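You operate a simulated robot arm through the tools that you are given. There is no shell and no other tool.

You are at the controls of a simulated robot arm. One attempt, no reset.

## Task
Free the lock nut, set the kiss gauge to about 8, lock again.
Fine: the press stays locked; turn the black adjusting bolt with the small spanner and put it back; the nut ends tight. Where these are worked on the way, their far stop is far enough and under half their travel is too little: lock nut.
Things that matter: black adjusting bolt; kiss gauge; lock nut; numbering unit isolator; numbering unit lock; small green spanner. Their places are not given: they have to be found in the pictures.

The check looks at the end state, three seconds after you hand in, the way a careful person would. Anything else that was tipped, shoved, dropped, spilled or broken makes it a failure.

## Robot
A 7-joint arm with a two-finger parallel gripper, fixed in place. Base frame: the origin is at the foot of the arm, x ahead of it, y to its left, z up. Lengths are in mm, angles in rad, forces in N, time in s.
Its first joint turns from -2.304 to 2.304 rad. Payload 3.91 kg.
The tool frame sits at the grasp point between the pads (the TCP): z along the fingers, y along the line on which they close. The tips reach 30 mm beyond it. The gripper opens to 110 mm. The fingers are 20 mm wide and 10 mm thick; the gripper's body (48 by 112 mm) begins 55 mm behind the TCP.
Orientation is that of the tool frame in the base frame, as a unit quaternion [w, x, y, z]. With the fingers straight down and closing along the base's y, the tool's x points along the base's -x, its y along +y and its z along -z.

## Interface
- The arm moves only by the tool arm_command. Its argument "steps" is a list of rows, each a list of 3 entries, a list of its own where there are three numbers: the turn, a rotation vector about the base's x, y, z in rad, then the shift along the base's x, y, z in m, then the closure, from 0 (fully open) to 1 (shut). In form: [[[rx, ry, rz], [x, y, z], jaw], ...]. A call has 1 to 20 rows; each row shifts and turns the commanded pose from where the row before left it. Rows are played at 5 a second. More than 50 mm and 0.15 rad between two rows, or a gripper value outside its range, and nothing of the call is played. Where a pose cannot be reached the arm comes as near as it can. A force on the tool above 50 N (or 10 N above the force at the start of the call, whichever is more), or a blocked arm, ends the call early, and 0.2 s more pass. The fingers move at their own pace (about 108 mm/s each) and stop on an object; they squeeze with about 21 N. The grip force told is the motor's: it shows also when the fingers shut on nothing. Time passes only in rows, and 0.2 s behind the last, so rows that do not move let the fingers close. It gives the time, the measured TCP pose, the force on the tool (base axes), the opening and the grip force at its end, in the units of the frame above (readings bear some noise), with the torque about the TCP (base axes, N m) and any sound that the robot's microphone picked up.
- Cameras (640 x 400 px; columns grow to the right, rows downward): "scene" is fixed at [50, 498.5, 1693.4]; the picture's right is [-0.66, -0.75, 0.00], its down [-0.41, 0.36, -0.83] and it looks along [0.63, -0.55, -0.55] (base axes); focal length 310 px, centre (320, 200). "wrist" rides on the gripper at [72, 17, -103] in the tool frame; the picture's right is [-0.23, 0.97, 0.00], its down [-0.76, -0.18, -0.62] and it looks along [-0.61, -0.14, 0.78] (tool axes); focal length 222 px, centre (320, 200).
- grab_frame(camera): a new picture of that camera. The clock stands still meanwhile.
- point_at(camera, pixels): for up to 12 pixels [column, row] of the newest picture of that camera ("zoom" is the newest enlarged one), the place [x, y, z] in the base frame of the surface seen there, good to about 2 mm. The clock stands still meanwhile.
- inspect(camera, box): a new picture of the part [left, top, right, bottom] of that camera's present view, enlarged. The clock stands still meanwhile.
- sign_off(): hands the job in; it is judged then, once.

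Unless the task says otherwise, let go and move clear before handing in.

The tools are called after "Call:" as a command line: name --argument value ..., lists and objects as JSON in quotes. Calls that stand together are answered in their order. arm_command: Moves the arm, as the interface text tells. Its arguments: {"type":"object","properties":{"steps":{"type":"array","items":{"type":"array"}}},"required":["steps"]} The other tools are called the same way: grab_frame (camera) takes a picture; point_at (camera, pixels) gives the place of the surface under pixels of a picture; inspect (camera, box) takes an enlarged picture of a part of a camera's view; sign_off () hands the job in.

At the start:

```text
time: 0.0
ee_pos: [599.7, -137.4, 1335.2]
tcp_rot: [0.0, 0.0, 1.0, -0.001]
ft_force: [-0.3, 0.2, 1.1]
wrist_torque: [0.0, -0.02, -0.01]
opening: 110.0
grip_force: 0.1
```

scene: 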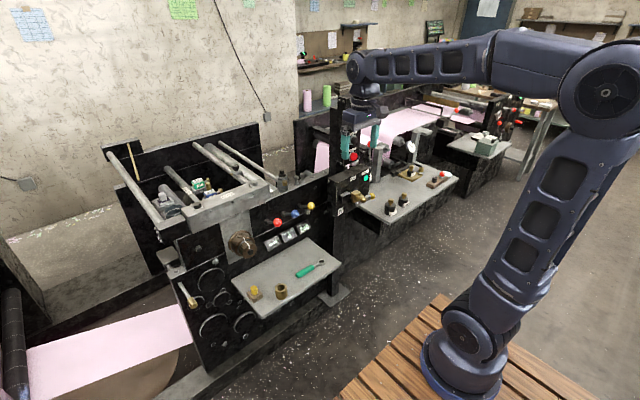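
wrist: 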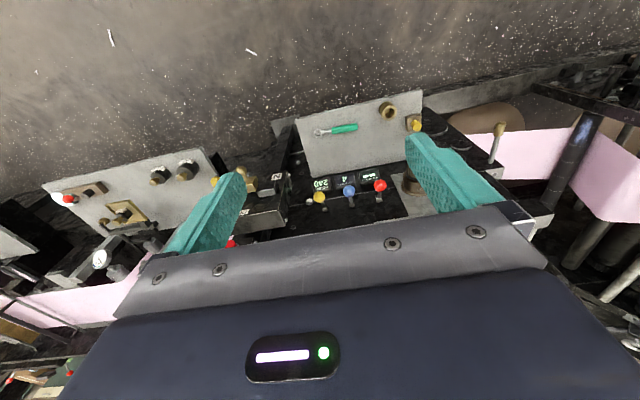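

The scene shows a press with a shelf holding a green spanner at about (310,268), and a row of red, blue and yellow knobs near (290,215). I'll enlarge these areas before moving anything.

Call:
inspect --camera "scene" --box '[220, 180, 350, 320]'

Call:
inspect --camera "scene" --box '[320, 90, 460, 230]'

Call:
inspect --camera "wrist" --box '[270, 80, 450, 220]'

Call:
inspect --camera "wrist" --box '[30, 130, 300, 300]'

```text
2.86 times, centred on (285, 250) of scene
```

zoom: 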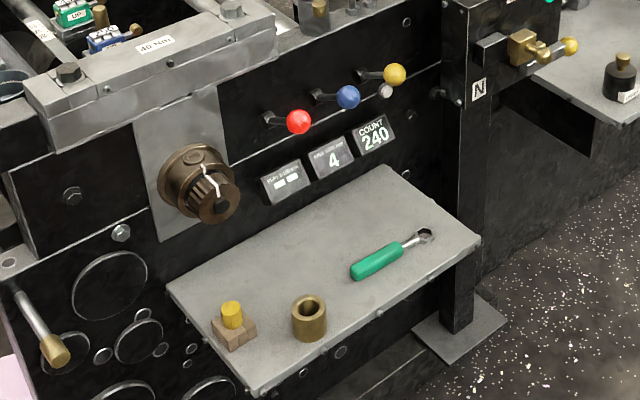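

```text
2.86 times, centred on (390, 160) of scene
```

zoom: 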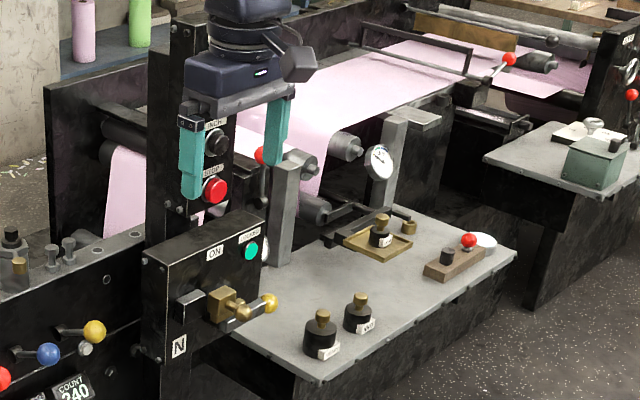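

```text
2.86 times, centred on (360, 150) of wrist
```

zoom: 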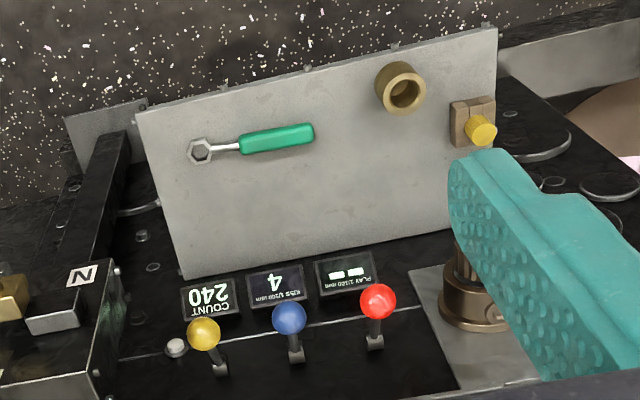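

```text
2.35 times, centred on (165, 215) of wrist
```

zoom: 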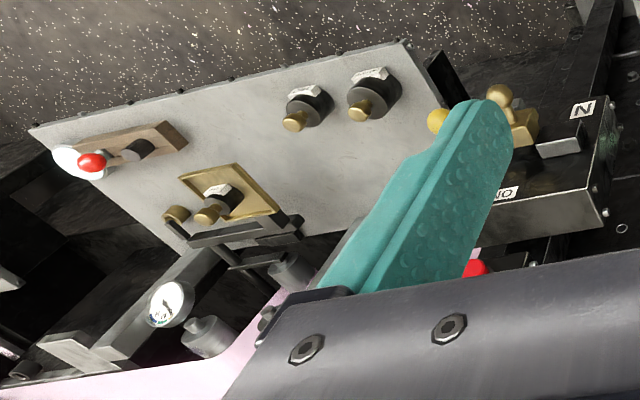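

The middle display reads "KISS ... 4" and the small spanner lies on the shelf, but I haven't found the lock nut or the black bolt yet. I'll zoom closer on the top of the press and around the displays.

Call:
inspect --camera "scene" --box '[150, 160, 250, 222]'

Call:
inspect --camera "scene" --box '[240, 160, 340, 222]'

Call:
inspect --camera "scene" --box '[220, 215, 300, 265]'

Call:
inspect --camera "scene" --box '[320, 160, 400, 220]'

Call:
inspect --camera "scene" --box '[280, 250, 340, 287]'

```text
6.40 times, centred on (200, 191) of scene
```

zoom: 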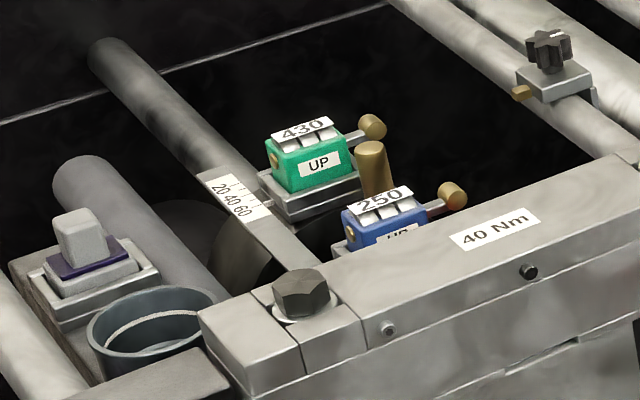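

```text
6.40 times, centred on (290, 191) of scene
```

zoom: 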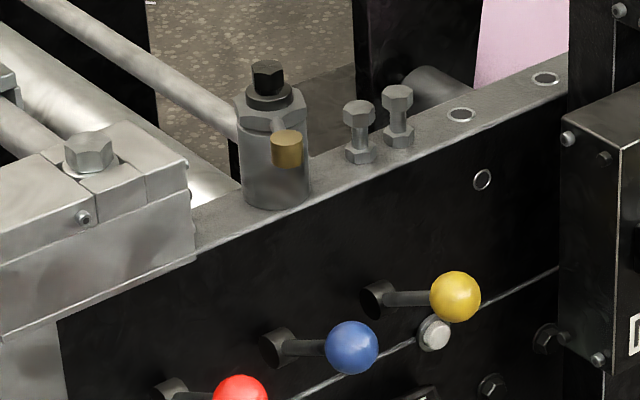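

```text
8.00 times, centred on (260, 240) of scene
```

zoom: 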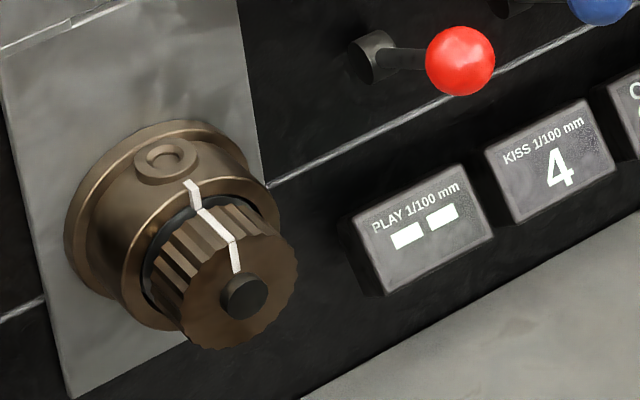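

```text
6.67 times, centred on (360, 190) of scene
```

zoom: 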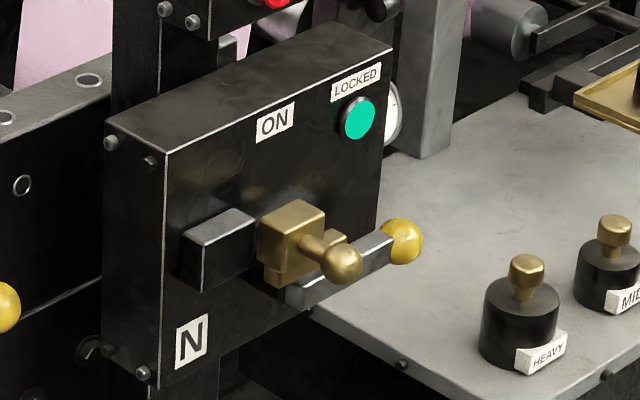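

```text
10.67 times, centred on (310, 268) of scene
```

zoom: 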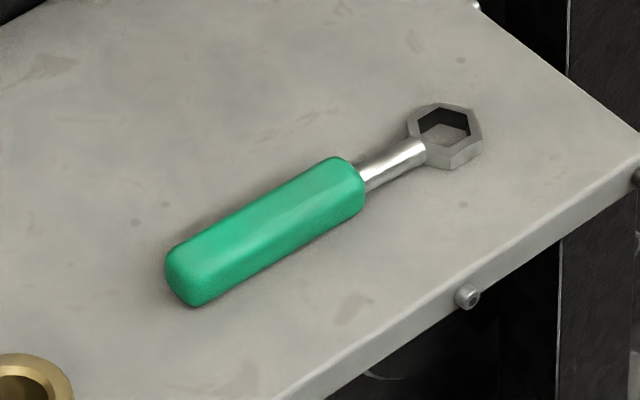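

The black hex bolt sits on a grey hex nut on top of the post, around scene pixels (282,172) to (283,188). The isolator light shows LOCKED, so I'll leave that alone. Next I'll measure the spanner in this zoom, then the post.

Call:
point_at --camera "zoom" --pixels '[[445, 137], [450, 108], [463, 160], [480, 130], [415, 125], [395, 160], [350, 175], [270, 230], [185, 285], [310, 260], [265, 190], [445, 250]]'

Call:
inspect --camera "scene" --box '[262, 162, 312, 198]'

```text
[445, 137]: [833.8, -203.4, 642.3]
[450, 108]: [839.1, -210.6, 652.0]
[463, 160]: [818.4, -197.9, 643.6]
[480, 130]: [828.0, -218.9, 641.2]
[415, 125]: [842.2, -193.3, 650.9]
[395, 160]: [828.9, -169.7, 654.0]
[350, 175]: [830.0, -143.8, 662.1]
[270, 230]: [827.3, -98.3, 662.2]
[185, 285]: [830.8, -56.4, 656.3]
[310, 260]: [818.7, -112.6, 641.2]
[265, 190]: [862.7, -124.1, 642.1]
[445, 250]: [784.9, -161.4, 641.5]
```

```text
11.11 times, centred on (287, 180) of scene
```

zoom: 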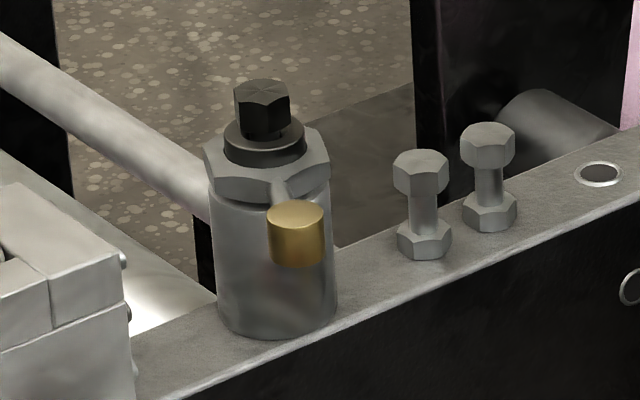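

The post has a black hex bolt at zoom (262,105), a grey hex nut at (265,170) and a brass knob on a short arm at (297,232). I'll measure these points.

Call:
point_at --camera "zoom" --pixels '[[262, 88], [262, 115], [240, 110], [288, 108], [265, 150], [215, 155], [320, 155], [297, 212], [297, 245], [280, 190], [275, 320], [400, 300]]'

Call:
inspect --camera "scene" --box '[272, 164, 297, 194]'

```text
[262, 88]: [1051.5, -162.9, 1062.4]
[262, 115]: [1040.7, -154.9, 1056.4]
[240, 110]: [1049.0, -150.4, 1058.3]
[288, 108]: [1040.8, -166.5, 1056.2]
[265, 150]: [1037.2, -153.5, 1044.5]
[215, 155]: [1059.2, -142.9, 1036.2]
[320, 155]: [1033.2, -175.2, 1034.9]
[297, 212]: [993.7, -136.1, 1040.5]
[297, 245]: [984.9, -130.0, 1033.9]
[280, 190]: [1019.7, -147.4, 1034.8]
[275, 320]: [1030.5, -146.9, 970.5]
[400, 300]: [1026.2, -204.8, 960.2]
```

```text
13.33 times, centred on (284, 179) of scene
```

zoom: 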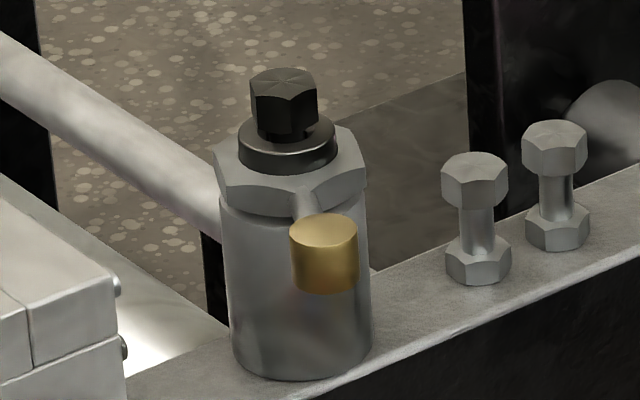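

The bolt top is near z=1062, the nut near z=1035 and the brass lever knob near (990,-136). I'll refine the lever and bolt in this zoom, then map nearby obstacles such as the coloured levers, the box and the grey bolts.

Call:
point_at --camera "zoom" --pixels '[[324, 228], [295, 232], [354, 232], [324, 282], [285, 78], [255, 92], [314, 95], [288, 138], [475, 160], [555, 128], [475, 268], [290, 165]]'

Call:
grab_frame --camera "scene"

Call:
point_at --camera "scene" --pixels '[[276, 222], [295, 213], [311, 206], [264, 234], [240, 242], [235, 207], [345, 180], [362, 170], [345, 205], [371, 195], [287, 222], [336, 105]]'

```text
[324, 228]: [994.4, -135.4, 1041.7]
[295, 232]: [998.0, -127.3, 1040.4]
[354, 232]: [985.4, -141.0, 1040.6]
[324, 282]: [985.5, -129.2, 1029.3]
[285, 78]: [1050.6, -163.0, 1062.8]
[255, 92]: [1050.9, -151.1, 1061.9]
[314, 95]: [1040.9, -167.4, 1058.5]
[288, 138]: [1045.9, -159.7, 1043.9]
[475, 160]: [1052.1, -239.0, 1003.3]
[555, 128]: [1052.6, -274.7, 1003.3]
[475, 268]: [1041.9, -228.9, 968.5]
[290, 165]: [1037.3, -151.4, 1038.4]
```

```text
taken
```

scene: 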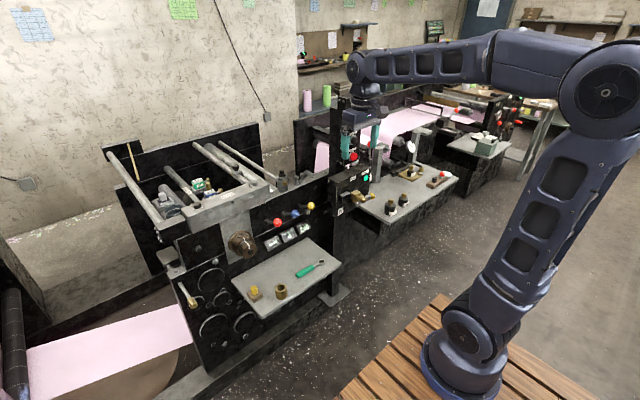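

```text
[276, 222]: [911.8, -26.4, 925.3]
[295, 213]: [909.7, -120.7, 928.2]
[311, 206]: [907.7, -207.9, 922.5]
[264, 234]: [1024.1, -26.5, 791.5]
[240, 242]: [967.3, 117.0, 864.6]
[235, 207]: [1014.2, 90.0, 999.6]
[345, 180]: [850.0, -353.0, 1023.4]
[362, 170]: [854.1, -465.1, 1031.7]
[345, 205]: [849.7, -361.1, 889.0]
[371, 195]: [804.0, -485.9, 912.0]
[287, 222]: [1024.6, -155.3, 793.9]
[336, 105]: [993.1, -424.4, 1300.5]
```

The bolt axis is about (1049,-161) with its top at z≈1062, and the lever knob centre is about (994,-135) with its top at z≈1041. The levers at x≈910, z≈925 and the box at x≈850, y<-350 are the obstacles to avoid. I'll move above the knob for a close wrist view.

Call:
arm_command --steps '[[[0, 0, 0], [0.038, 0, -0.01], 0], [[0, 0, 0], [0.038, 0, -0.015], 0], [[0, 0, 0], [0.038, 0, -0.015], 0], [[0, 0, 0], [0.038, 0, -0.015], 0], [[0, 0, 0], [0.038, 0, -0.015], 0], [[0, 0, 0], [0.038, 0, -0.015], 0], [[0, 0, 0], [0.038, 0, -0.02], 0], [[0, 0, 0], [0.038, 0, -0.02], 0], [[0, 0, 0], [0.035, 0, -0.02], 0], [[0, 0, 0], [0.03, 0, -0.02], 0], [[0, 0, 0], [0, 0, 0], 0]]'

Call:
grab_frame --camera "wrist"

Call:
grab_frame --camera "scene"

```text
time: 2.4
ee_pos: [969.5, -138.7, 1169.0]
tcp_rot: [0.0, -0.001, 1.0, 0.0]
ft_force: [-0.3, 0.5, 0.1]
wrist_torque: [-0.01, 0.0, 0.02]
opening: 110.1
grip_force: 0.0
```

```text
taken
```

wrist: 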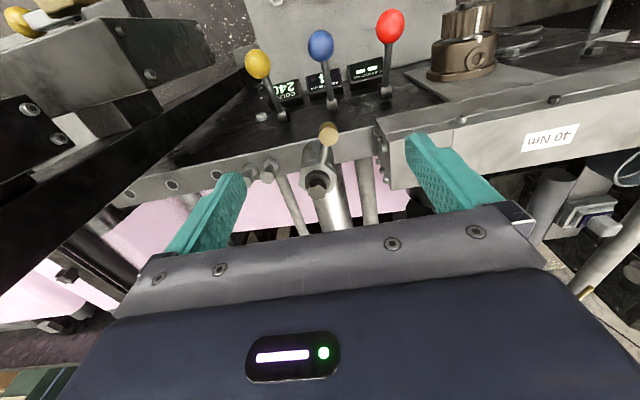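

```text
taken
```

scene: 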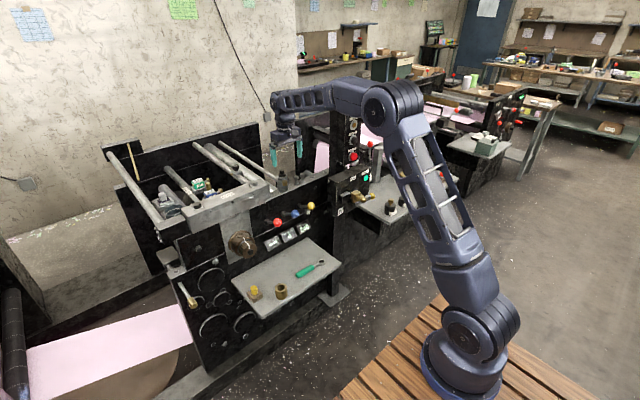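

The arm reached well. In the wrist view the knob is at (328,133), with the black bolt and nut at (318,182). I'll zoom in and measure.

Call:
inspect --camera "wrist" --box '[280, 110, 360, 210]'

Call:
inspect --camera "wrist" --box '[240, 110, 400, 210]'

```text
4.00 times, centred on (320, 160) of wrist
```

zoom: 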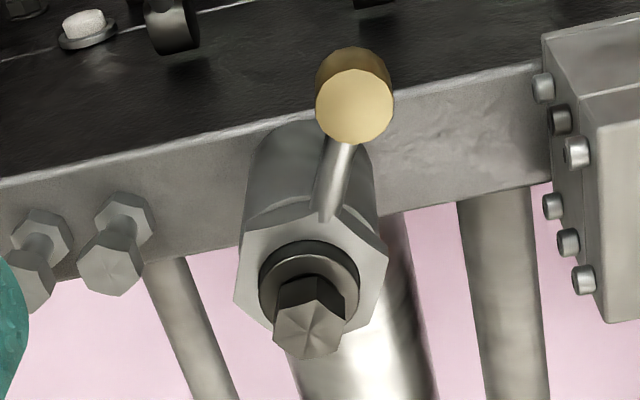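

```text
4.00 times, centred on (320, 160) of wrist
```

zoom: 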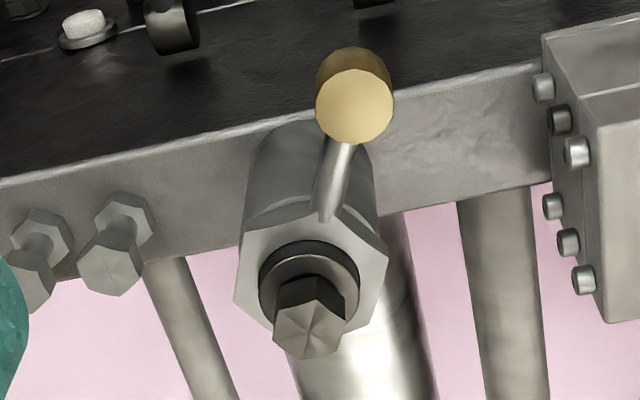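

Call:
point_at --camera "zoom" --pixels '[[354, 106], [330, 82], [375, 130], [308, 330], [278, 320], [340, 325], [272, 348], [335, 345], [285, 270], [246, 250], [380, 265], [110, 265]]'

Call:
point_at --camera "zoom" --pixels '[[290, 310], [325, 310], [318, 330], [298, 340], [318, 345], [355, 75], [354, 138], [320, 105], [388, 105], [262, 265], [358, 275], [340, 180]]'

```text
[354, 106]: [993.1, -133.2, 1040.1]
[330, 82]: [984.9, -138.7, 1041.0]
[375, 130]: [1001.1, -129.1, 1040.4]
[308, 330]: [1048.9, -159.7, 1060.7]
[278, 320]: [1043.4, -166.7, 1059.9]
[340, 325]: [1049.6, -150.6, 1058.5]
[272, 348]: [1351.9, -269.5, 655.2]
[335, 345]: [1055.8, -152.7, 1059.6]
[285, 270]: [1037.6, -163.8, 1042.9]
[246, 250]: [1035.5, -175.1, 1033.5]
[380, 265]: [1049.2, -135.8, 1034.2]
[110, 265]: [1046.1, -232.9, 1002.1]
```

```text
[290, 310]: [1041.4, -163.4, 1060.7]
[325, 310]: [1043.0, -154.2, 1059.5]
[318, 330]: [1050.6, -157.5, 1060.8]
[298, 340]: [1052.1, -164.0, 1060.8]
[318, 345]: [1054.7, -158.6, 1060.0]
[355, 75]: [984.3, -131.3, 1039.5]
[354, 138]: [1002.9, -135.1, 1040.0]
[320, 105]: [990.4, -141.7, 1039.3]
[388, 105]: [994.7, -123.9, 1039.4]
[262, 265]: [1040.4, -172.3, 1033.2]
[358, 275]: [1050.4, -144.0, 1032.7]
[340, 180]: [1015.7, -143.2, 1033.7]
```

The knob centre is about (993.5,-133,1040) and the bolt axis about (1048.7,-159.6), so the lever radius is about 61 mm at 154°. I'll yaw the jaws tangential to the lever, narrow them and hover above the knob.

Call:
arm_command --steps '[[[0, 0, -0.112], [0.006, 0.0014, -0.02], 0.3], [[0, 0, -0.112], [0.006, 0.0014, -0.02], 0.5], [[0, 0, -0.112], [0.006, 0.0014, -0.02], 0.5], [[0, 0, -0.111], [0.006, 0.0013, -0.02], 0.5], [[0, 0, 0], [0, 0, 0], 0.5]]'

Call:
grab_frame --camera "wrist"

Call:
inspect --camera "scene" --box '[240, 110, 340, 200]'

```text
time: 3.6
ee_pos: [991.9, -132.2, 1088.0]
tcp_rot: [0.0, 0.222, 0.975, 0.0]
ft_force: [0.6, -0.2, -0.1]
wrist_torque: [0.0, 0.01, 0.03]
opening: 55.0
grip_force: 0.0
```

```text
taken
```

wrist: 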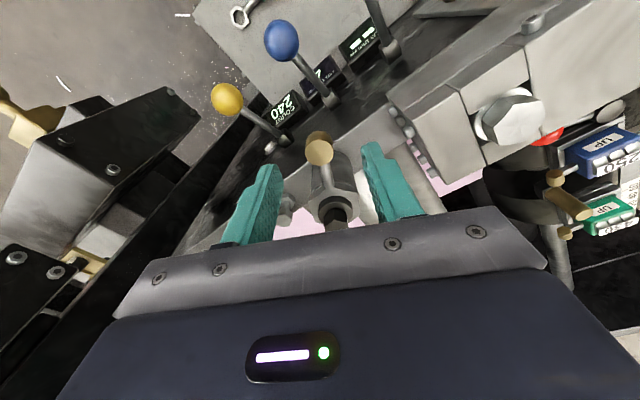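

```text
4.44 times, centred on (290, 155) of scene
```

zoom: 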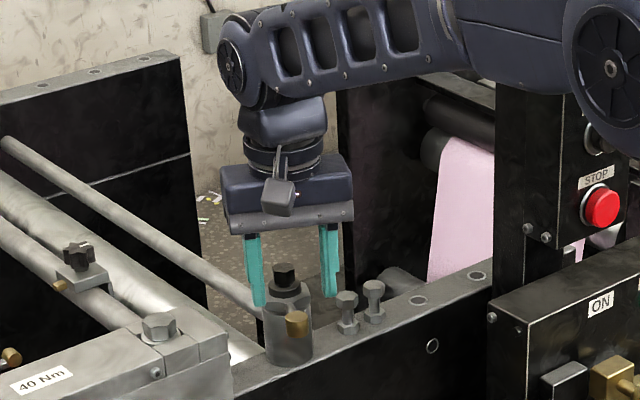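

The knob lies midway between the jaws in the wrist view at (320,150). I'll lower by 53 mm so the pads straddle it, then close.

Call:
arm_command --steps '[[[0, 0, 0], [0.0005, -0.0003, -0.018], 0.5], [[0, 0, 0], [0.0005, -0.0003, -0.018], 0.5], [[0, 0, 0], [0.0005, -0.0002, -0.017], 0.5], [[0, 0, 0], [0, 0, 0], 0.5]]'

Call:
grab_frame --camera "wrist"

Call:
inspect --camera "scene" --box '[260, 140, 320, 200]'

```text
time: 4.6
ee_pos: [992.4, -132.1, 1036.6]
tcp_rot: [0.001, 0.222, 0.975, 0.0]
ft_force: [-0.1, -0.8, -0.5]
wrist_torque: [0.01, 0.0, 0.01]
opening: 54.9
grip_force: 0.1
```

```text
taken
```

wrist: 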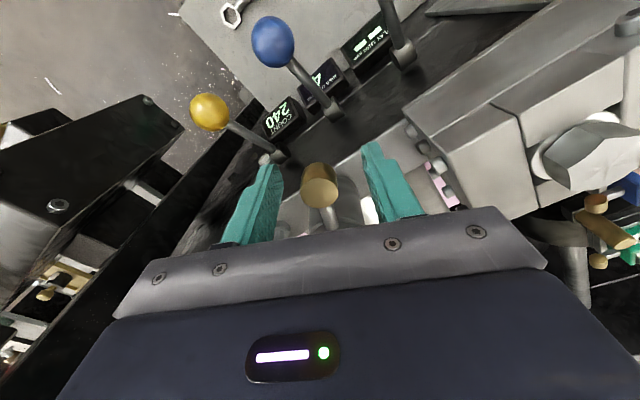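

```text
6.67 times, centred on (290, 170) of scene
```

zoom: 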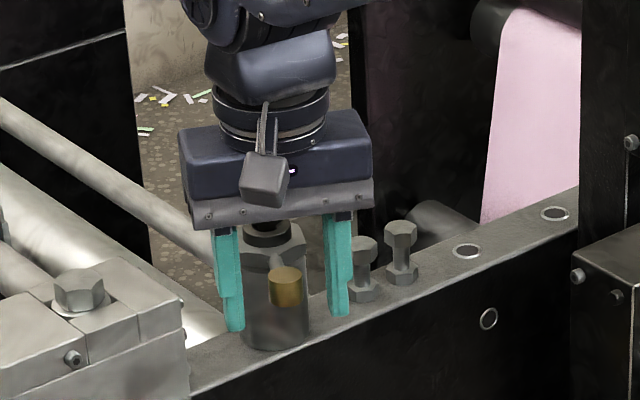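

The jaws straddle the knob: it sits between them at wrist (320,185) and at (285,285) in the scene zoom. Closing now.

Call:
arm_command --steps '[[[0, 0, 0], [0, 0, 0], 0.75], [[0, 0, 0], [0, 0, 0], 1.0], [[0, 0, 0], [0, 0, 0], 1.0], [[0, 0, 0], [0, 0, 0], 1.0]]'

Call:
grab_frame --camera "wrist"

```text
time: 5.6
ee_pos: [993.3, -131.8, 1035.8]
tcp_rot: [0.0, 0.221, 0.975, 0.0]
ft_force: [-6.0, -3.5, -1.0]
wrist_torque: [-0.06, 0.04, -0.2]
opening: 21.2
grip_force: 44.7
```

```text
taken
```

wrist: 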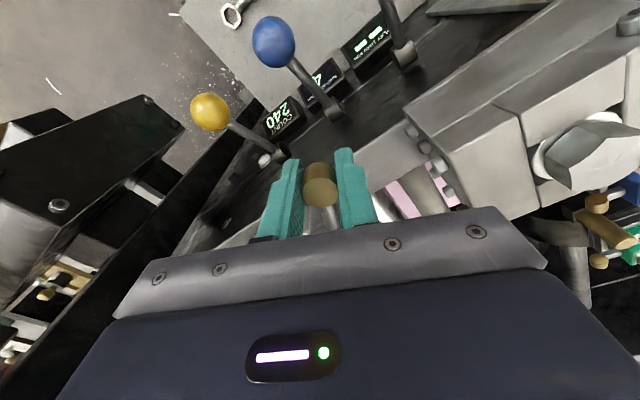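

The knob is held firmly with an opening of 21.2 mm. I'll try a short counter-clockwise move, seen from above, and read the force and the sound.

Call:
arm_command --steps '[[[0, 0, 0.1], [-0.0025, -0.0056, 0], 1.0], [[0, 0, 0.1], [-0.0019, -0.0059, 0], 1.0], [[0, 0, 0], [0, 0, 0], 1.0]]'

Call:
grab_frame --camera "wrist"

```text
time: 6.4
ee_pos: [989.7, -145.3, 1036.5]
tcp_rot: [0.001, 0.123, 0.992, 0.0]
ft_force: [7.1, 1.1, -6.3]
wrist_torque: [0.05, -0.28, 0.16]
opening: 21.4
grip_force: 44.9
```

```text
taken
```

wrist: 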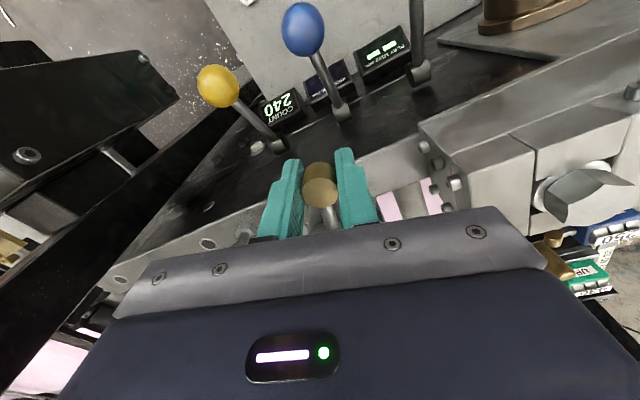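

The lever followed freely by about 13° with low force, so counter-clockwise is the loosening direction. I'll continue along the arc.

Call:
arm_command --steps '[[[0, 0, 0.1], [-0.0014, -0.00595, 0], 1.0], [[0, 0, 0.1], [-0.00064, -0.00606, 0], 1.0], [[0, 0, 0.1], [-4e-05, -0.0061, 0], 1.0], [[0, 0, 0.1], [0.00057, -0.00607, 0], 1.0], [[0, 0, 0], [0, 0, 0], 1.0]]'

Call:
grab_frame --camera "wrist"

```text
time: 7.6
ee_pos: [987.6, -169.0, 1035.5]
tcp_rot: [0.0, -0.076, 0.997, 0.0]
ft_force: [9.5, -4.2, 3.7]
wrist_torque: [-0.08, 0.46, -0.33]
opening: 21.1
grip_force: 44.8
```

```text
taken
```

wrist: 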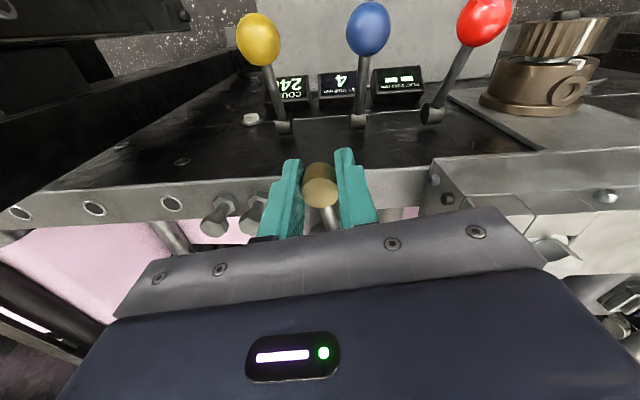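

The lever is at about 189° and still moving, with only small forces. I'll go a few more steps and watch for the stop.

Call:
arm_command --steps '[[[0, 0, 0.1], [0.00147, -0.00592, 0], 1.0], [[0, 0, 0.1], [0.00176, -0.0058, 0], 1.0], [[0, 0, 0], [0, 0, 0], 1.0]]'

Call:
inspect --camera "scene" --box '[260, 140, 320, 200]'

```text
time: 8.4
ee_pos: [991.5, -180.5, 1036.9]
tcp_rot: [0.0, -0.176, 0.984, 0.001]
ft_force: [-3.4, -3.0, 6.4]
wrist_torque: [0.06, -0.02, -0.04]
opening: 21.0
grip_force: 45.1
```

```text
6.67 times, centred on (290, 170) of scene
```

zoom: 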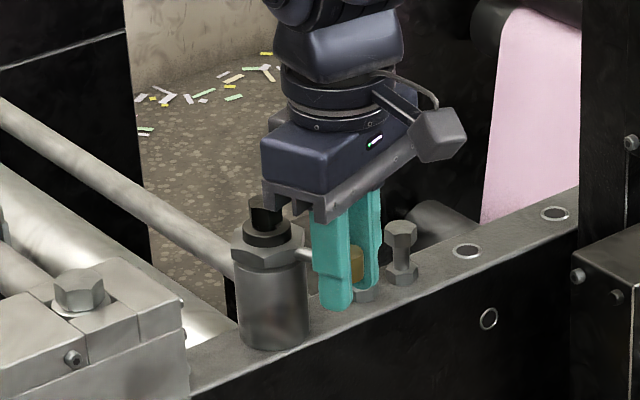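

The lever is still free at about 200°. The finger tips at z≈1007 pass just above the grey bolts, whose tops are at 1003. I'll continue.

Call:
arm_command --steps '[[[0, 0, 0.1], [0.00234, -0.0056, 0.0005], 1.0], [[0, 0, 0.1], [0.00288, -0.00534, 0.0005], 1.0], [[0, 0, 0], [0, 0, 0], 1.0]]'

```text
time: 9.3
ee_pos: [993.2, -187.9, 1036.1]
tcp_rot: [-0.004, -0.277, 0.961, 0.003]
ft_force: [-16.7, 8.3, 4.3]
wrist_torque: [-0.22, 0.12, -0.13]
opening: 21.5
grip_force: 44.9
stopped in row 3: the force on the tool passed its limit at 51 N (the readings are from after the stop); the commanded pose is now the measured one
```

The force limit tripped at about 207°, so the lever has reached its far stop after roughly 53° of travel. I'll open the jaws, lift clear and look.

Call:
arm_command --steps '[[[0, 0, 0], [0, 0, 0], 0.7], [[0, 0, 0], [0, 0, 0], 0.55], [[0, 0, 0], [0, 0, 0.02], 0.55], [[0, 0, 0], [-0.01, 0, 0.035], 0.55], [[0, 0, 0], [-0.02, 0, 0.035], 0.55], [[0, 0, 0], [-0.03, 0, 0.03], 0.55], [[0, 0, 0], [0, 0, 0], 0.55]]'

Call:
inspect --camera "scene" --box '[262, 162, 312, 198]'

Call:
inspect --camera "scene" --box '[260, 215, 320, 255]'

Call:
grab_frame --camera "wrist"

```text
time: 10.9
ee_pos: [933.9, -187.1, 1155.0]
tcp_rot: [-0.003, -0.275, 0.961, 0.002]
ft_force: [0.5, -0.4, -0.3]
wrist_torque: [-0.02, 0.01, -0.01]
opening: 49.8
grip_force: 0.1
```

```text
11.11 times, centred on (287, 180) of scene
```

zoom: 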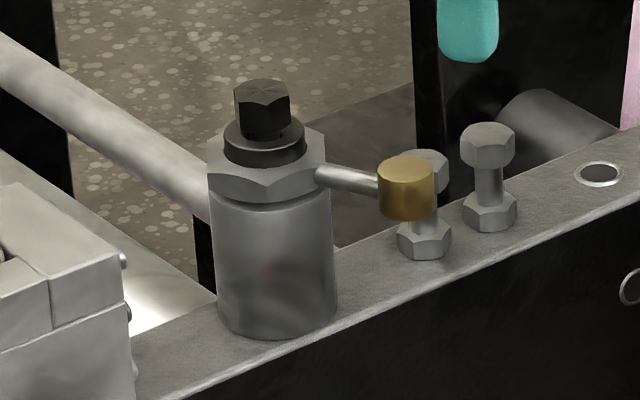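

```text
10.00 times, centred on (290, 235) of scene
```

zoom: 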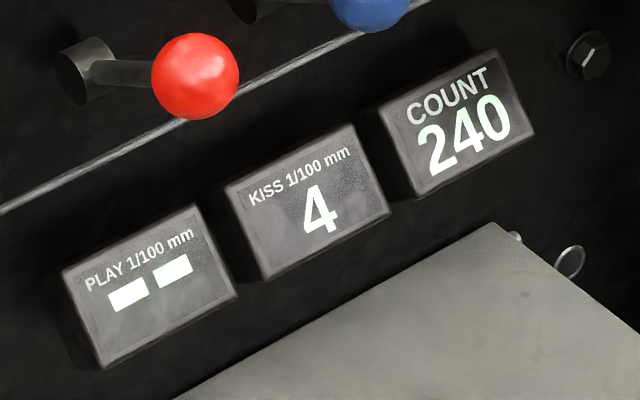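

```text
taken
```

wrist: 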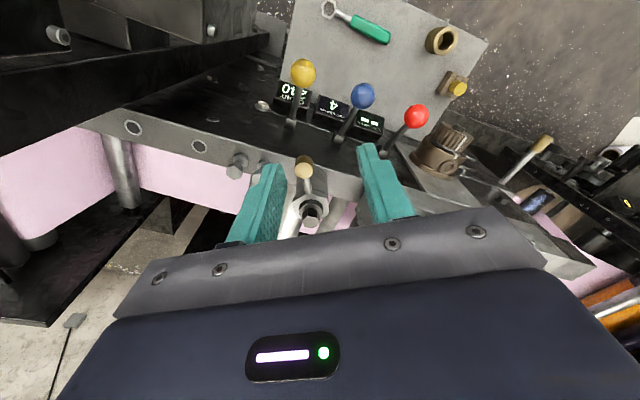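

The lever stayed at its far stop, pointing right at zoom (405,185), and the gauge still reads 4. Next I'll look closely at the bolt head's hex orientation and at the spanner on the shelf.

Call:
inspect --camera "wrist" --box '[285, 180, 345, 235]'

Call:
point_at --camera "zoom" --pixels '[[300, 250], [270, 250], [260, 300], [340, 250]]'

```text
7.27 times, centred on (315, 208) of wrist
```

zoom: 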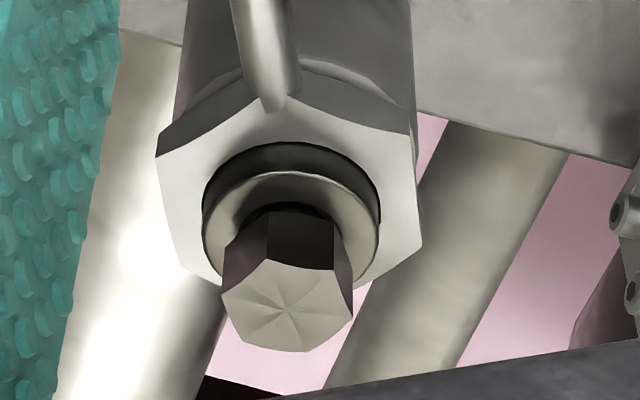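

```text
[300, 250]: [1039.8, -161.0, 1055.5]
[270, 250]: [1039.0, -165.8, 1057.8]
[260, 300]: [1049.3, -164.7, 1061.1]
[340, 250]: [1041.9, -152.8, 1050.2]
```

The hex top is clear in this zoom, with corners near (262,262), (333,271), (352,303), (312,349), (247,342) and (223,302). I'll measure just inside those corners.

Call:
point_at --camera "zoom" --pixels '[[264, 264], [331, 273], [349, 303], [311, 346], [250, 340], [226, 302], [290, 309], [300, 265], [342, 287], [242, 282], [283, 346], [335, 322]]'

```text
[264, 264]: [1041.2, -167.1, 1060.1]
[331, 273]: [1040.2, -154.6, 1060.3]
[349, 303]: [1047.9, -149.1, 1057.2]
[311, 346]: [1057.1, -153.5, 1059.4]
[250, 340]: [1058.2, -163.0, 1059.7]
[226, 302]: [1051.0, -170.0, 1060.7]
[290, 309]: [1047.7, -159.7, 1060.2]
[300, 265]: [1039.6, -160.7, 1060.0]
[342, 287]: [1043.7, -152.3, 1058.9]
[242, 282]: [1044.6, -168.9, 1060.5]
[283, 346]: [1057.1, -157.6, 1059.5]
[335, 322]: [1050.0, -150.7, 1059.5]
```

The bolt hex is centred at about (1049.2,-159.6), with its top at z≈1060 and corners at about 38° plus multiples of 60°. I'll now retreat and swing to a pre-grasp pose above the spanner, turning the yaw to -90° so the jaws close across the handle.

Call:
arm_command --steps '[[[0, 0, -0.142], [-0.035, 0.0154, 0.0], 0.5], [[0, 0, -0.142], [-0.035, 0.0154, -0.005], 0.5], [[0, 0, -0.142], [-0.035, 0.0154, -0.01], 0.5], [[0, 0, -0.142], [-0.035, 0.0154, -0.02], 0.5], [[0, 0, -0.142], [-0.035, 0.0154, -0.02], 0.5], [[0, 0, -0.142], [0, 0, -0.035], 0.5], [[0, 0, -0.142], [0, 0, -0.035], 0.5], [[0, 0, -0.142], [0, 0, -0.035], 0.5], [[0, 0, -0.142], [0, 0, -0.035], 0.5], [[0, 0, -0.142], [0, 0, -0.035], 0.5], [[0, 0, -0.142], [0, 0, -0.035], 0.5], [[0, 0, -0.142], [0, 0, -0.035], 0.5], [[0, 0, -0.142], [0, 0, -0.035], 0.5], [[0, 0, -0.142], [0.01, 0, -0.015], 0.5], [[0, 0, -0.142], [0.01, 0, -0.01], 0.5], [[0, 0, 0], [0, 0, 0], 0.5]]'

Call:
grab_frame --camera "wrist"

Call:
grab_frame --camera "scene"

```text
time: 14.3
ee_pos: [782.1, -110.3, 796.4]
tcp_rot: [0.001, 0.709, 0.705, 0.003]
ft_force: [0.1, 0.4, -0.2]
wrist_torque: [0.01, 0.03, 0.02]
opening: 54.9
grip_force: 0.1
```

```text
taken
```

wrist: 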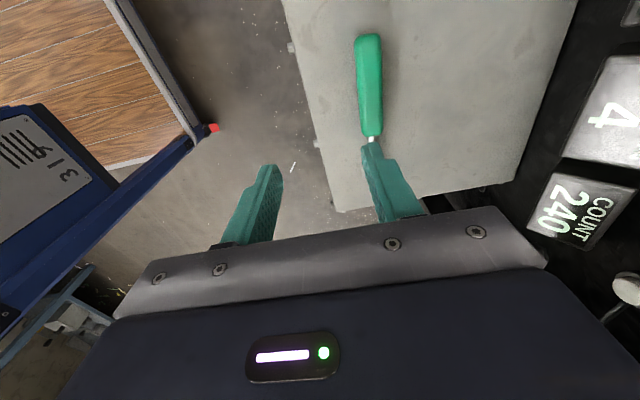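

```text
taken
```

scene: 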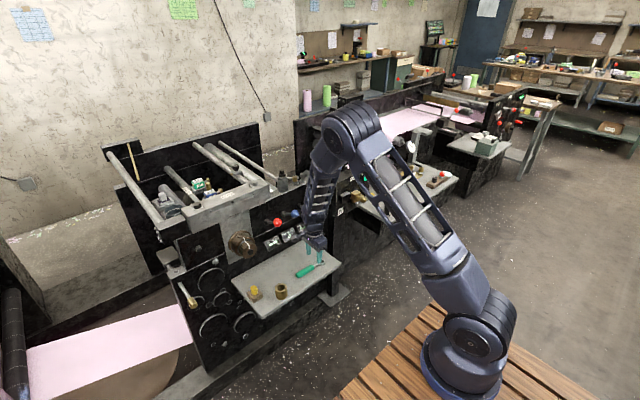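

The spanner handle is at wrist (368,85). I'll move so the wrist camera looks directly at the ring head, at a height of about z=750.

Call:
arm_command --steps '[[[0, 0, 0], [0.02, -0.01, -0.015], 0.5], [[0, 0, 0], [0.02, -0.01, -0.015], 0.5], [[0, 0, 0], [0.01, -0.005, -0.015], 0.5], [[0, 0, 0], [0, 0, 0], 0.5]]'

Call:
grab_frame --camera "wrist"

Call:
inspect --camera "scene" --box '[260, 180, 360, 290]'

```text
time: 15.3
ee_pos: [832.0, -135.5, 752.1]
tcp_rot: [0.001, 0.709, 0.705, 0.003]
ft_force: [0.1, 0.1, -0.1]
wrist_torque: [-0.03, -0.03, 0.03]
opening: 55.1
grip_force: 0.1
```

```text
taken
```

wrist: 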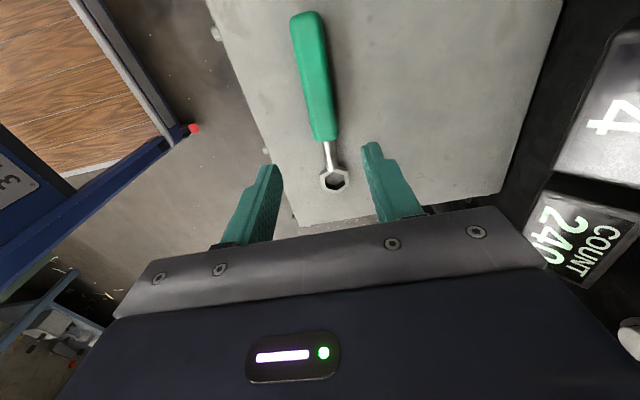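

```text
3.64 times, centred on (310, 235) of scene
```

zoom: 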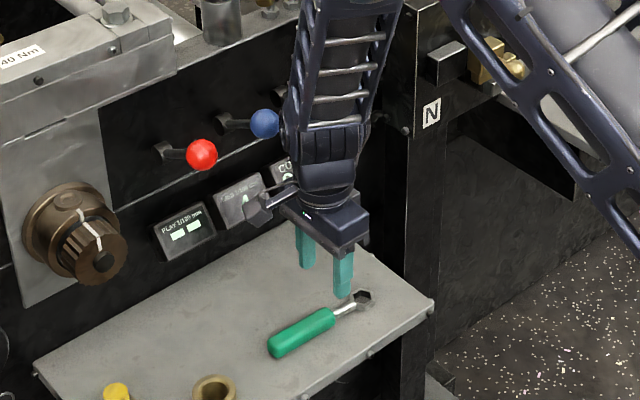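

The ring is visible at wrist (336,180). The forearm appears close to the blue ball at scene zoom (265,123), so I'll measure that clearance and then look closely at the ring.

Call:
point_at --camera "zoom" --pixels '[[265, 123], [284, 130], [298, 90], [300, 130], [310, 180], [330, 100], [375, 110], [315, 30], [260, 215], [345, 250], [280, 200], [252, 108]]'

Call:
inspect --camera "wrist" --box '[305, 130, 365, 205]'

Call:
point_at --camera "zoom" --pixels '[[320, 200], [300, 120], [335, 285], [315, 300]]'

```text
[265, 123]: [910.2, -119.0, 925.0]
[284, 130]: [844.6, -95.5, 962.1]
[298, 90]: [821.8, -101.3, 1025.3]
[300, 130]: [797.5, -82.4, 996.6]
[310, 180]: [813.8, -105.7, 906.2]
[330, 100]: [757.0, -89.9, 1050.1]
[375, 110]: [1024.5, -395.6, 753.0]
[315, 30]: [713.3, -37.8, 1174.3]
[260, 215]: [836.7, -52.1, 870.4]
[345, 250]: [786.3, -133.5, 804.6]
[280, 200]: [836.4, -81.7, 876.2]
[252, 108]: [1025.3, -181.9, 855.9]
```

```text
5.33 times, centred on (335, 168) of wrist
```

zoom: 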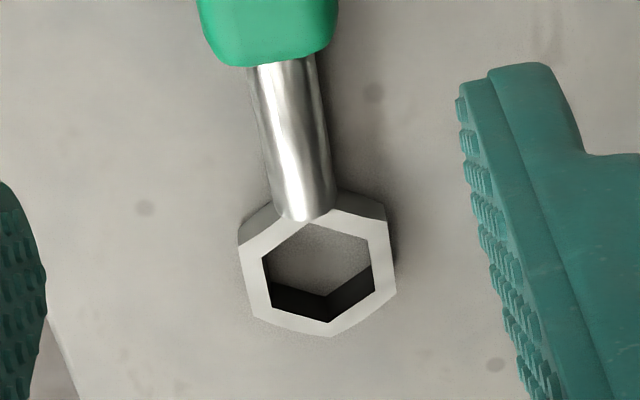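

```text
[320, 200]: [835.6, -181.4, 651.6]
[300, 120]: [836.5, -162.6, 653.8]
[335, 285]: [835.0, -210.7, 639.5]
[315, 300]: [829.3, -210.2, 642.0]
```

The joint housing is at x≈845, about 60 mm from the ball, so there's room. The ring's inner hex has a corner pointing along the shank. I'll measure the ring face and the handle for exact geometry.

Call:
point_at --camera "zoom" --pixels '[[252, 270], [383, 258], [330, 330], [262, 228], [350, 222], [384, 290], [298, 316], [258, 300], [352, 316], [280, 100], [305, 170], [268, 30]]'

Call:
point_at --camera "wrist" --pixels '[[310, 30], [312, 60], [316, 90], [320, 120], [300, 60], [324, 60], [310, 120], [333, 120], [300, 20]]'

```text
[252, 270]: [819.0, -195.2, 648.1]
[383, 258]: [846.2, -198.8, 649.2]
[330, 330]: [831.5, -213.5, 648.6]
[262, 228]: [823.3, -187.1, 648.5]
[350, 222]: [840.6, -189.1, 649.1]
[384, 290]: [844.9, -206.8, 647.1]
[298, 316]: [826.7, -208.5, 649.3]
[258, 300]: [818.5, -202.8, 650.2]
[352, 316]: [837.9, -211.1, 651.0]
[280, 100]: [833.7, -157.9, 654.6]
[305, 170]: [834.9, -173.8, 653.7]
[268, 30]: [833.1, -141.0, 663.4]
```

```text
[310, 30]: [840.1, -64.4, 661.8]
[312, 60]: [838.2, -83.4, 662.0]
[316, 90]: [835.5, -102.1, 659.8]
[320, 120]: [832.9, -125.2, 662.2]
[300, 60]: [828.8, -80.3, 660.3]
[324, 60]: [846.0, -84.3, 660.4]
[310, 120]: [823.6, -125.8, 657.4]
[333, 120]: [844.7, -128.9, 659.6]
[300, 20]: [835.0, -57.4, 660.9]
```

The ring centre is about (832.5,-199.5) with its face at z≈649, and the handle axis is at about 87.5°. I'll grip the handle near (836.5,-105), first aligning above it and lowering to just over the shelf.

Call:
arm_command --steps '[[[0, 0, -0.02], [0.002, 0.015, 0], 0.5], [[0, 0, -0.02], [0.0025, 0.0155, 0], 0.5], [[0, 0, 0], [0, 0, -0.02], 0.5], [[0, 0, 0], [0, 0, -0.02], 0.5], [[0, 0, 0], [0, 0, -0.018], 0.5], [[0, 0, 0], [0, 0, 0], 0.5]]'

Call:
grab_frame --camera "wrist"

Call:
inspect --camera "scene" --box '[260, 180, 360, 290]'

```text
time: 16.7
ee_pos: [834.4, -105.4, 690.7]
tcp_rot: [0.001, 0.722, 0.691, 0.003]
ft_force: [-1.0, 0.0, -0.1]
wrist_torque: [-0.01, 0.0, 0.03]
opening: 54.8
grip_force: 0.0
```

```text
taken
```

wrist: 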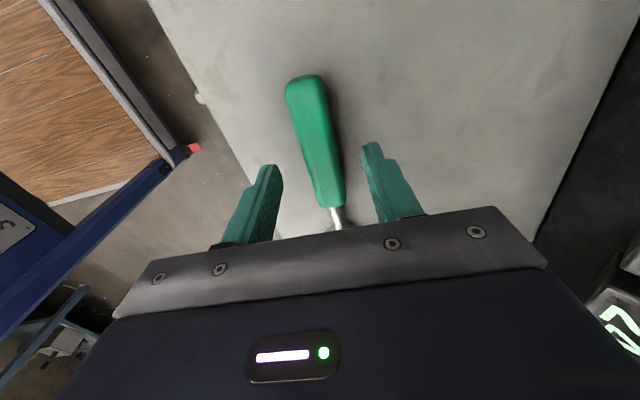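

```text
3.64 times, centred on (310, 235) of scene
```

zoom: 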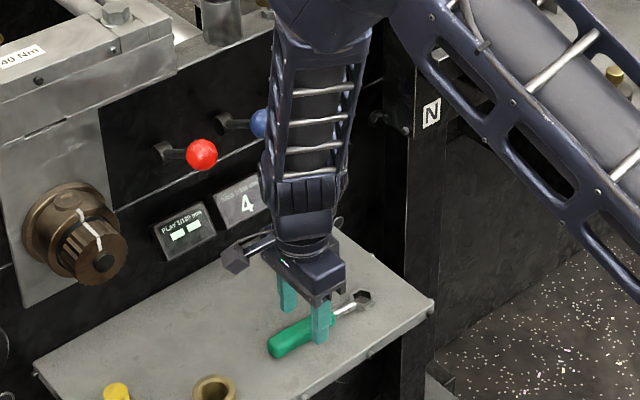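

The handle is straddled and about 2 mm toward +x of centre. I'll correct that, lower to z≈675 so the tips stop just above the shelf, and close.

Call:
arm_command --steps '[[[0, 0, 0], [0.002, 0, -0.008], 0.5], [[0, 0, 0], [0, 0, -0.0075], 0.5], [[0, 0, 0], [0, 0, 0], 0.5], [[0, 0, 0], [0, 0, 0], 0.75], [[0, 0, 0], [0, 0, 0], 1.0], [[0, 0, 0], [0, 0, 0], 1.0], [[0, 0, 0], [0, 0, 0], 1.0]]'

Call:
grab_frame --camera "wrist"

Call:
inspect --camera "scene" --box '[280, 240, 340, 290]'

```text
time: 18.3
ee_pos: [836.6, -106.2, 676.5]
tcp_rot: [0.001, 0.722, 0.692, 0.003]
ft_force: [-0.8, -0.6, -0.6]
wrist_torque: [0.01, 0.04, 0.0]
opening: 23.5
grip_force: 20.7
```

```text
taken
```

wrist: 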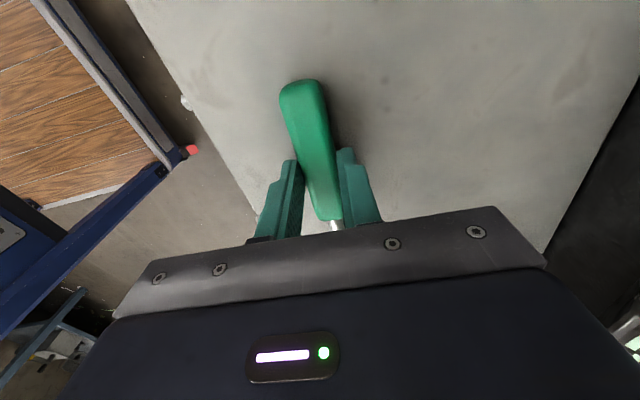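

```text
8.00 times, centred on (310, 265) of scene
```

zoom: 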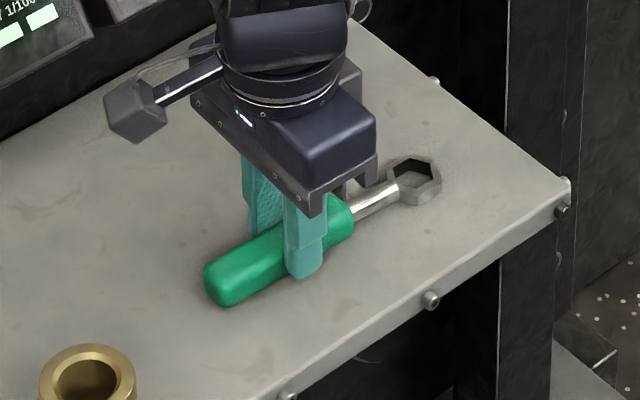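

The handle is gripped at 23.5 mm. I'll note the pose (836.6,-106.2,676.5, yaw -92.4°) for putting it back. I'll lift straight up a little and check that it hangs level.

Call:
arm_command --steps '[[[0, 0, 0], [0, 0, 0.005], 1.0], [[0, 0, 0], [0, 0, 0.015], 1.0], [[0, 0, 0], [0, 0, 0.02], 1.0], [[0, 0, 0], [0, 0, 0], 1.0]]'

Call:
inspect --camera "scene" --box '[280, 230, 340, 290]'

Call:
grab_frame --camera "wrist"

```text
time: 19.3
ee_pos: [836.2, -105.1, 717.9]
tcp_rot: [0.001, 0.722, 0.691, 0.003]
ft_force: [-0.4, -0.2, -1.7]
wrist_torque: [0.03, -0.01, 0.03]
opening: 23.5
grip_force: 21.1
```

```text
6.67 times, centred on (310, 260) of scene
```

zoom: 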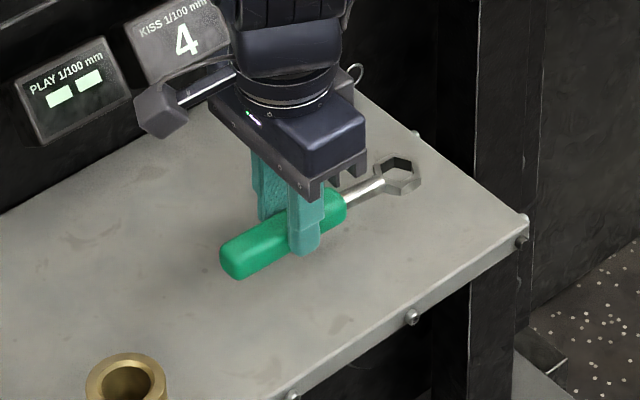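

```text
taken
```

wrist: 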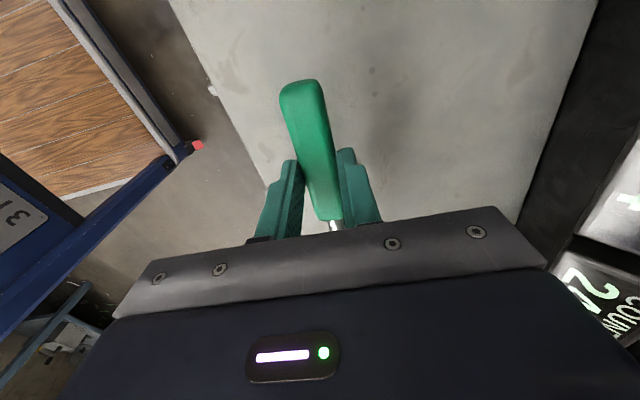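

The spanner is level and secure. I'll back away from the press, rise and rotate by +70.5° so the ring points forward.

Call:
arm_command --steps '[[[0, 0, 0], [-0.035, 0, 0.01], 1.0], [[0, 0, 0], [-0.035, 0, 0.01], 1.0], [[0, 0, 0], [0, 0, 0.036], 1.0], [[0, 0, 0], [0, 0, 0.036], 1.0], [[0, 0, 0.1367], [0, 0, 0.036], 1.0], [[0, 0, 0.1367], [0, 0, 0.036], 1.0], [[0, 0, 0.1367], [0, 0, 0.036], 1.0], [[0, 0, 0.1367], [0, 0, 0.036], 1.0], [[0, 0, 0.1367], [0, 0, 0.036], 1.0], [[0, 0, 0.1367], [0, 0, 0.036], 1.0], [[0, 0, 0.1367], [0, 0, 0.036], 1.0], [[0, 0, 0.1367], [0, 0, 0.036], 1.0], [[0, 0, 0.1369], [0, 0, 0.036], 1.0], [[0, 0, 0], [0, 0, 0], 1.0]]'

Call:
grab_frame --camera "scene"

Call:
grab_frame --camera "wrist"

```text
time: 22.3
ee_pos: [766.3, -106.4, 1131.7]
tcp_rot: [-0.001, 0.19, 0.982, 0.003]
ft_force: [-0.3, -0.8, -1.7]
wrist_torque: [0.01, 0.02, -0.02]
opening: 23.5
grip_force: 21.4
```

```text
taken
```

scene: 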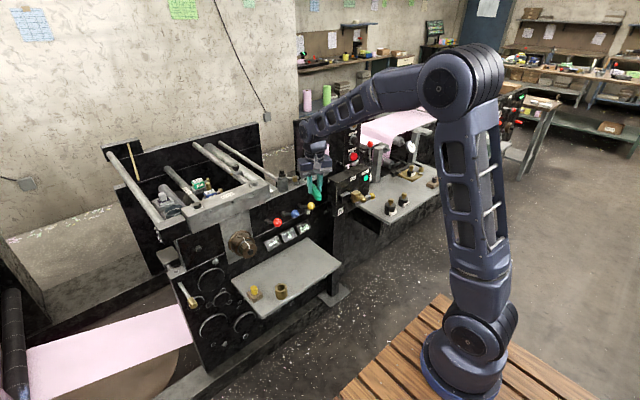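

```text
taken
```

wrist: 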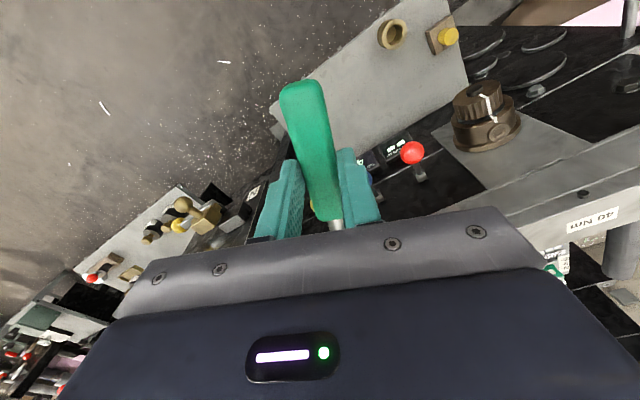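

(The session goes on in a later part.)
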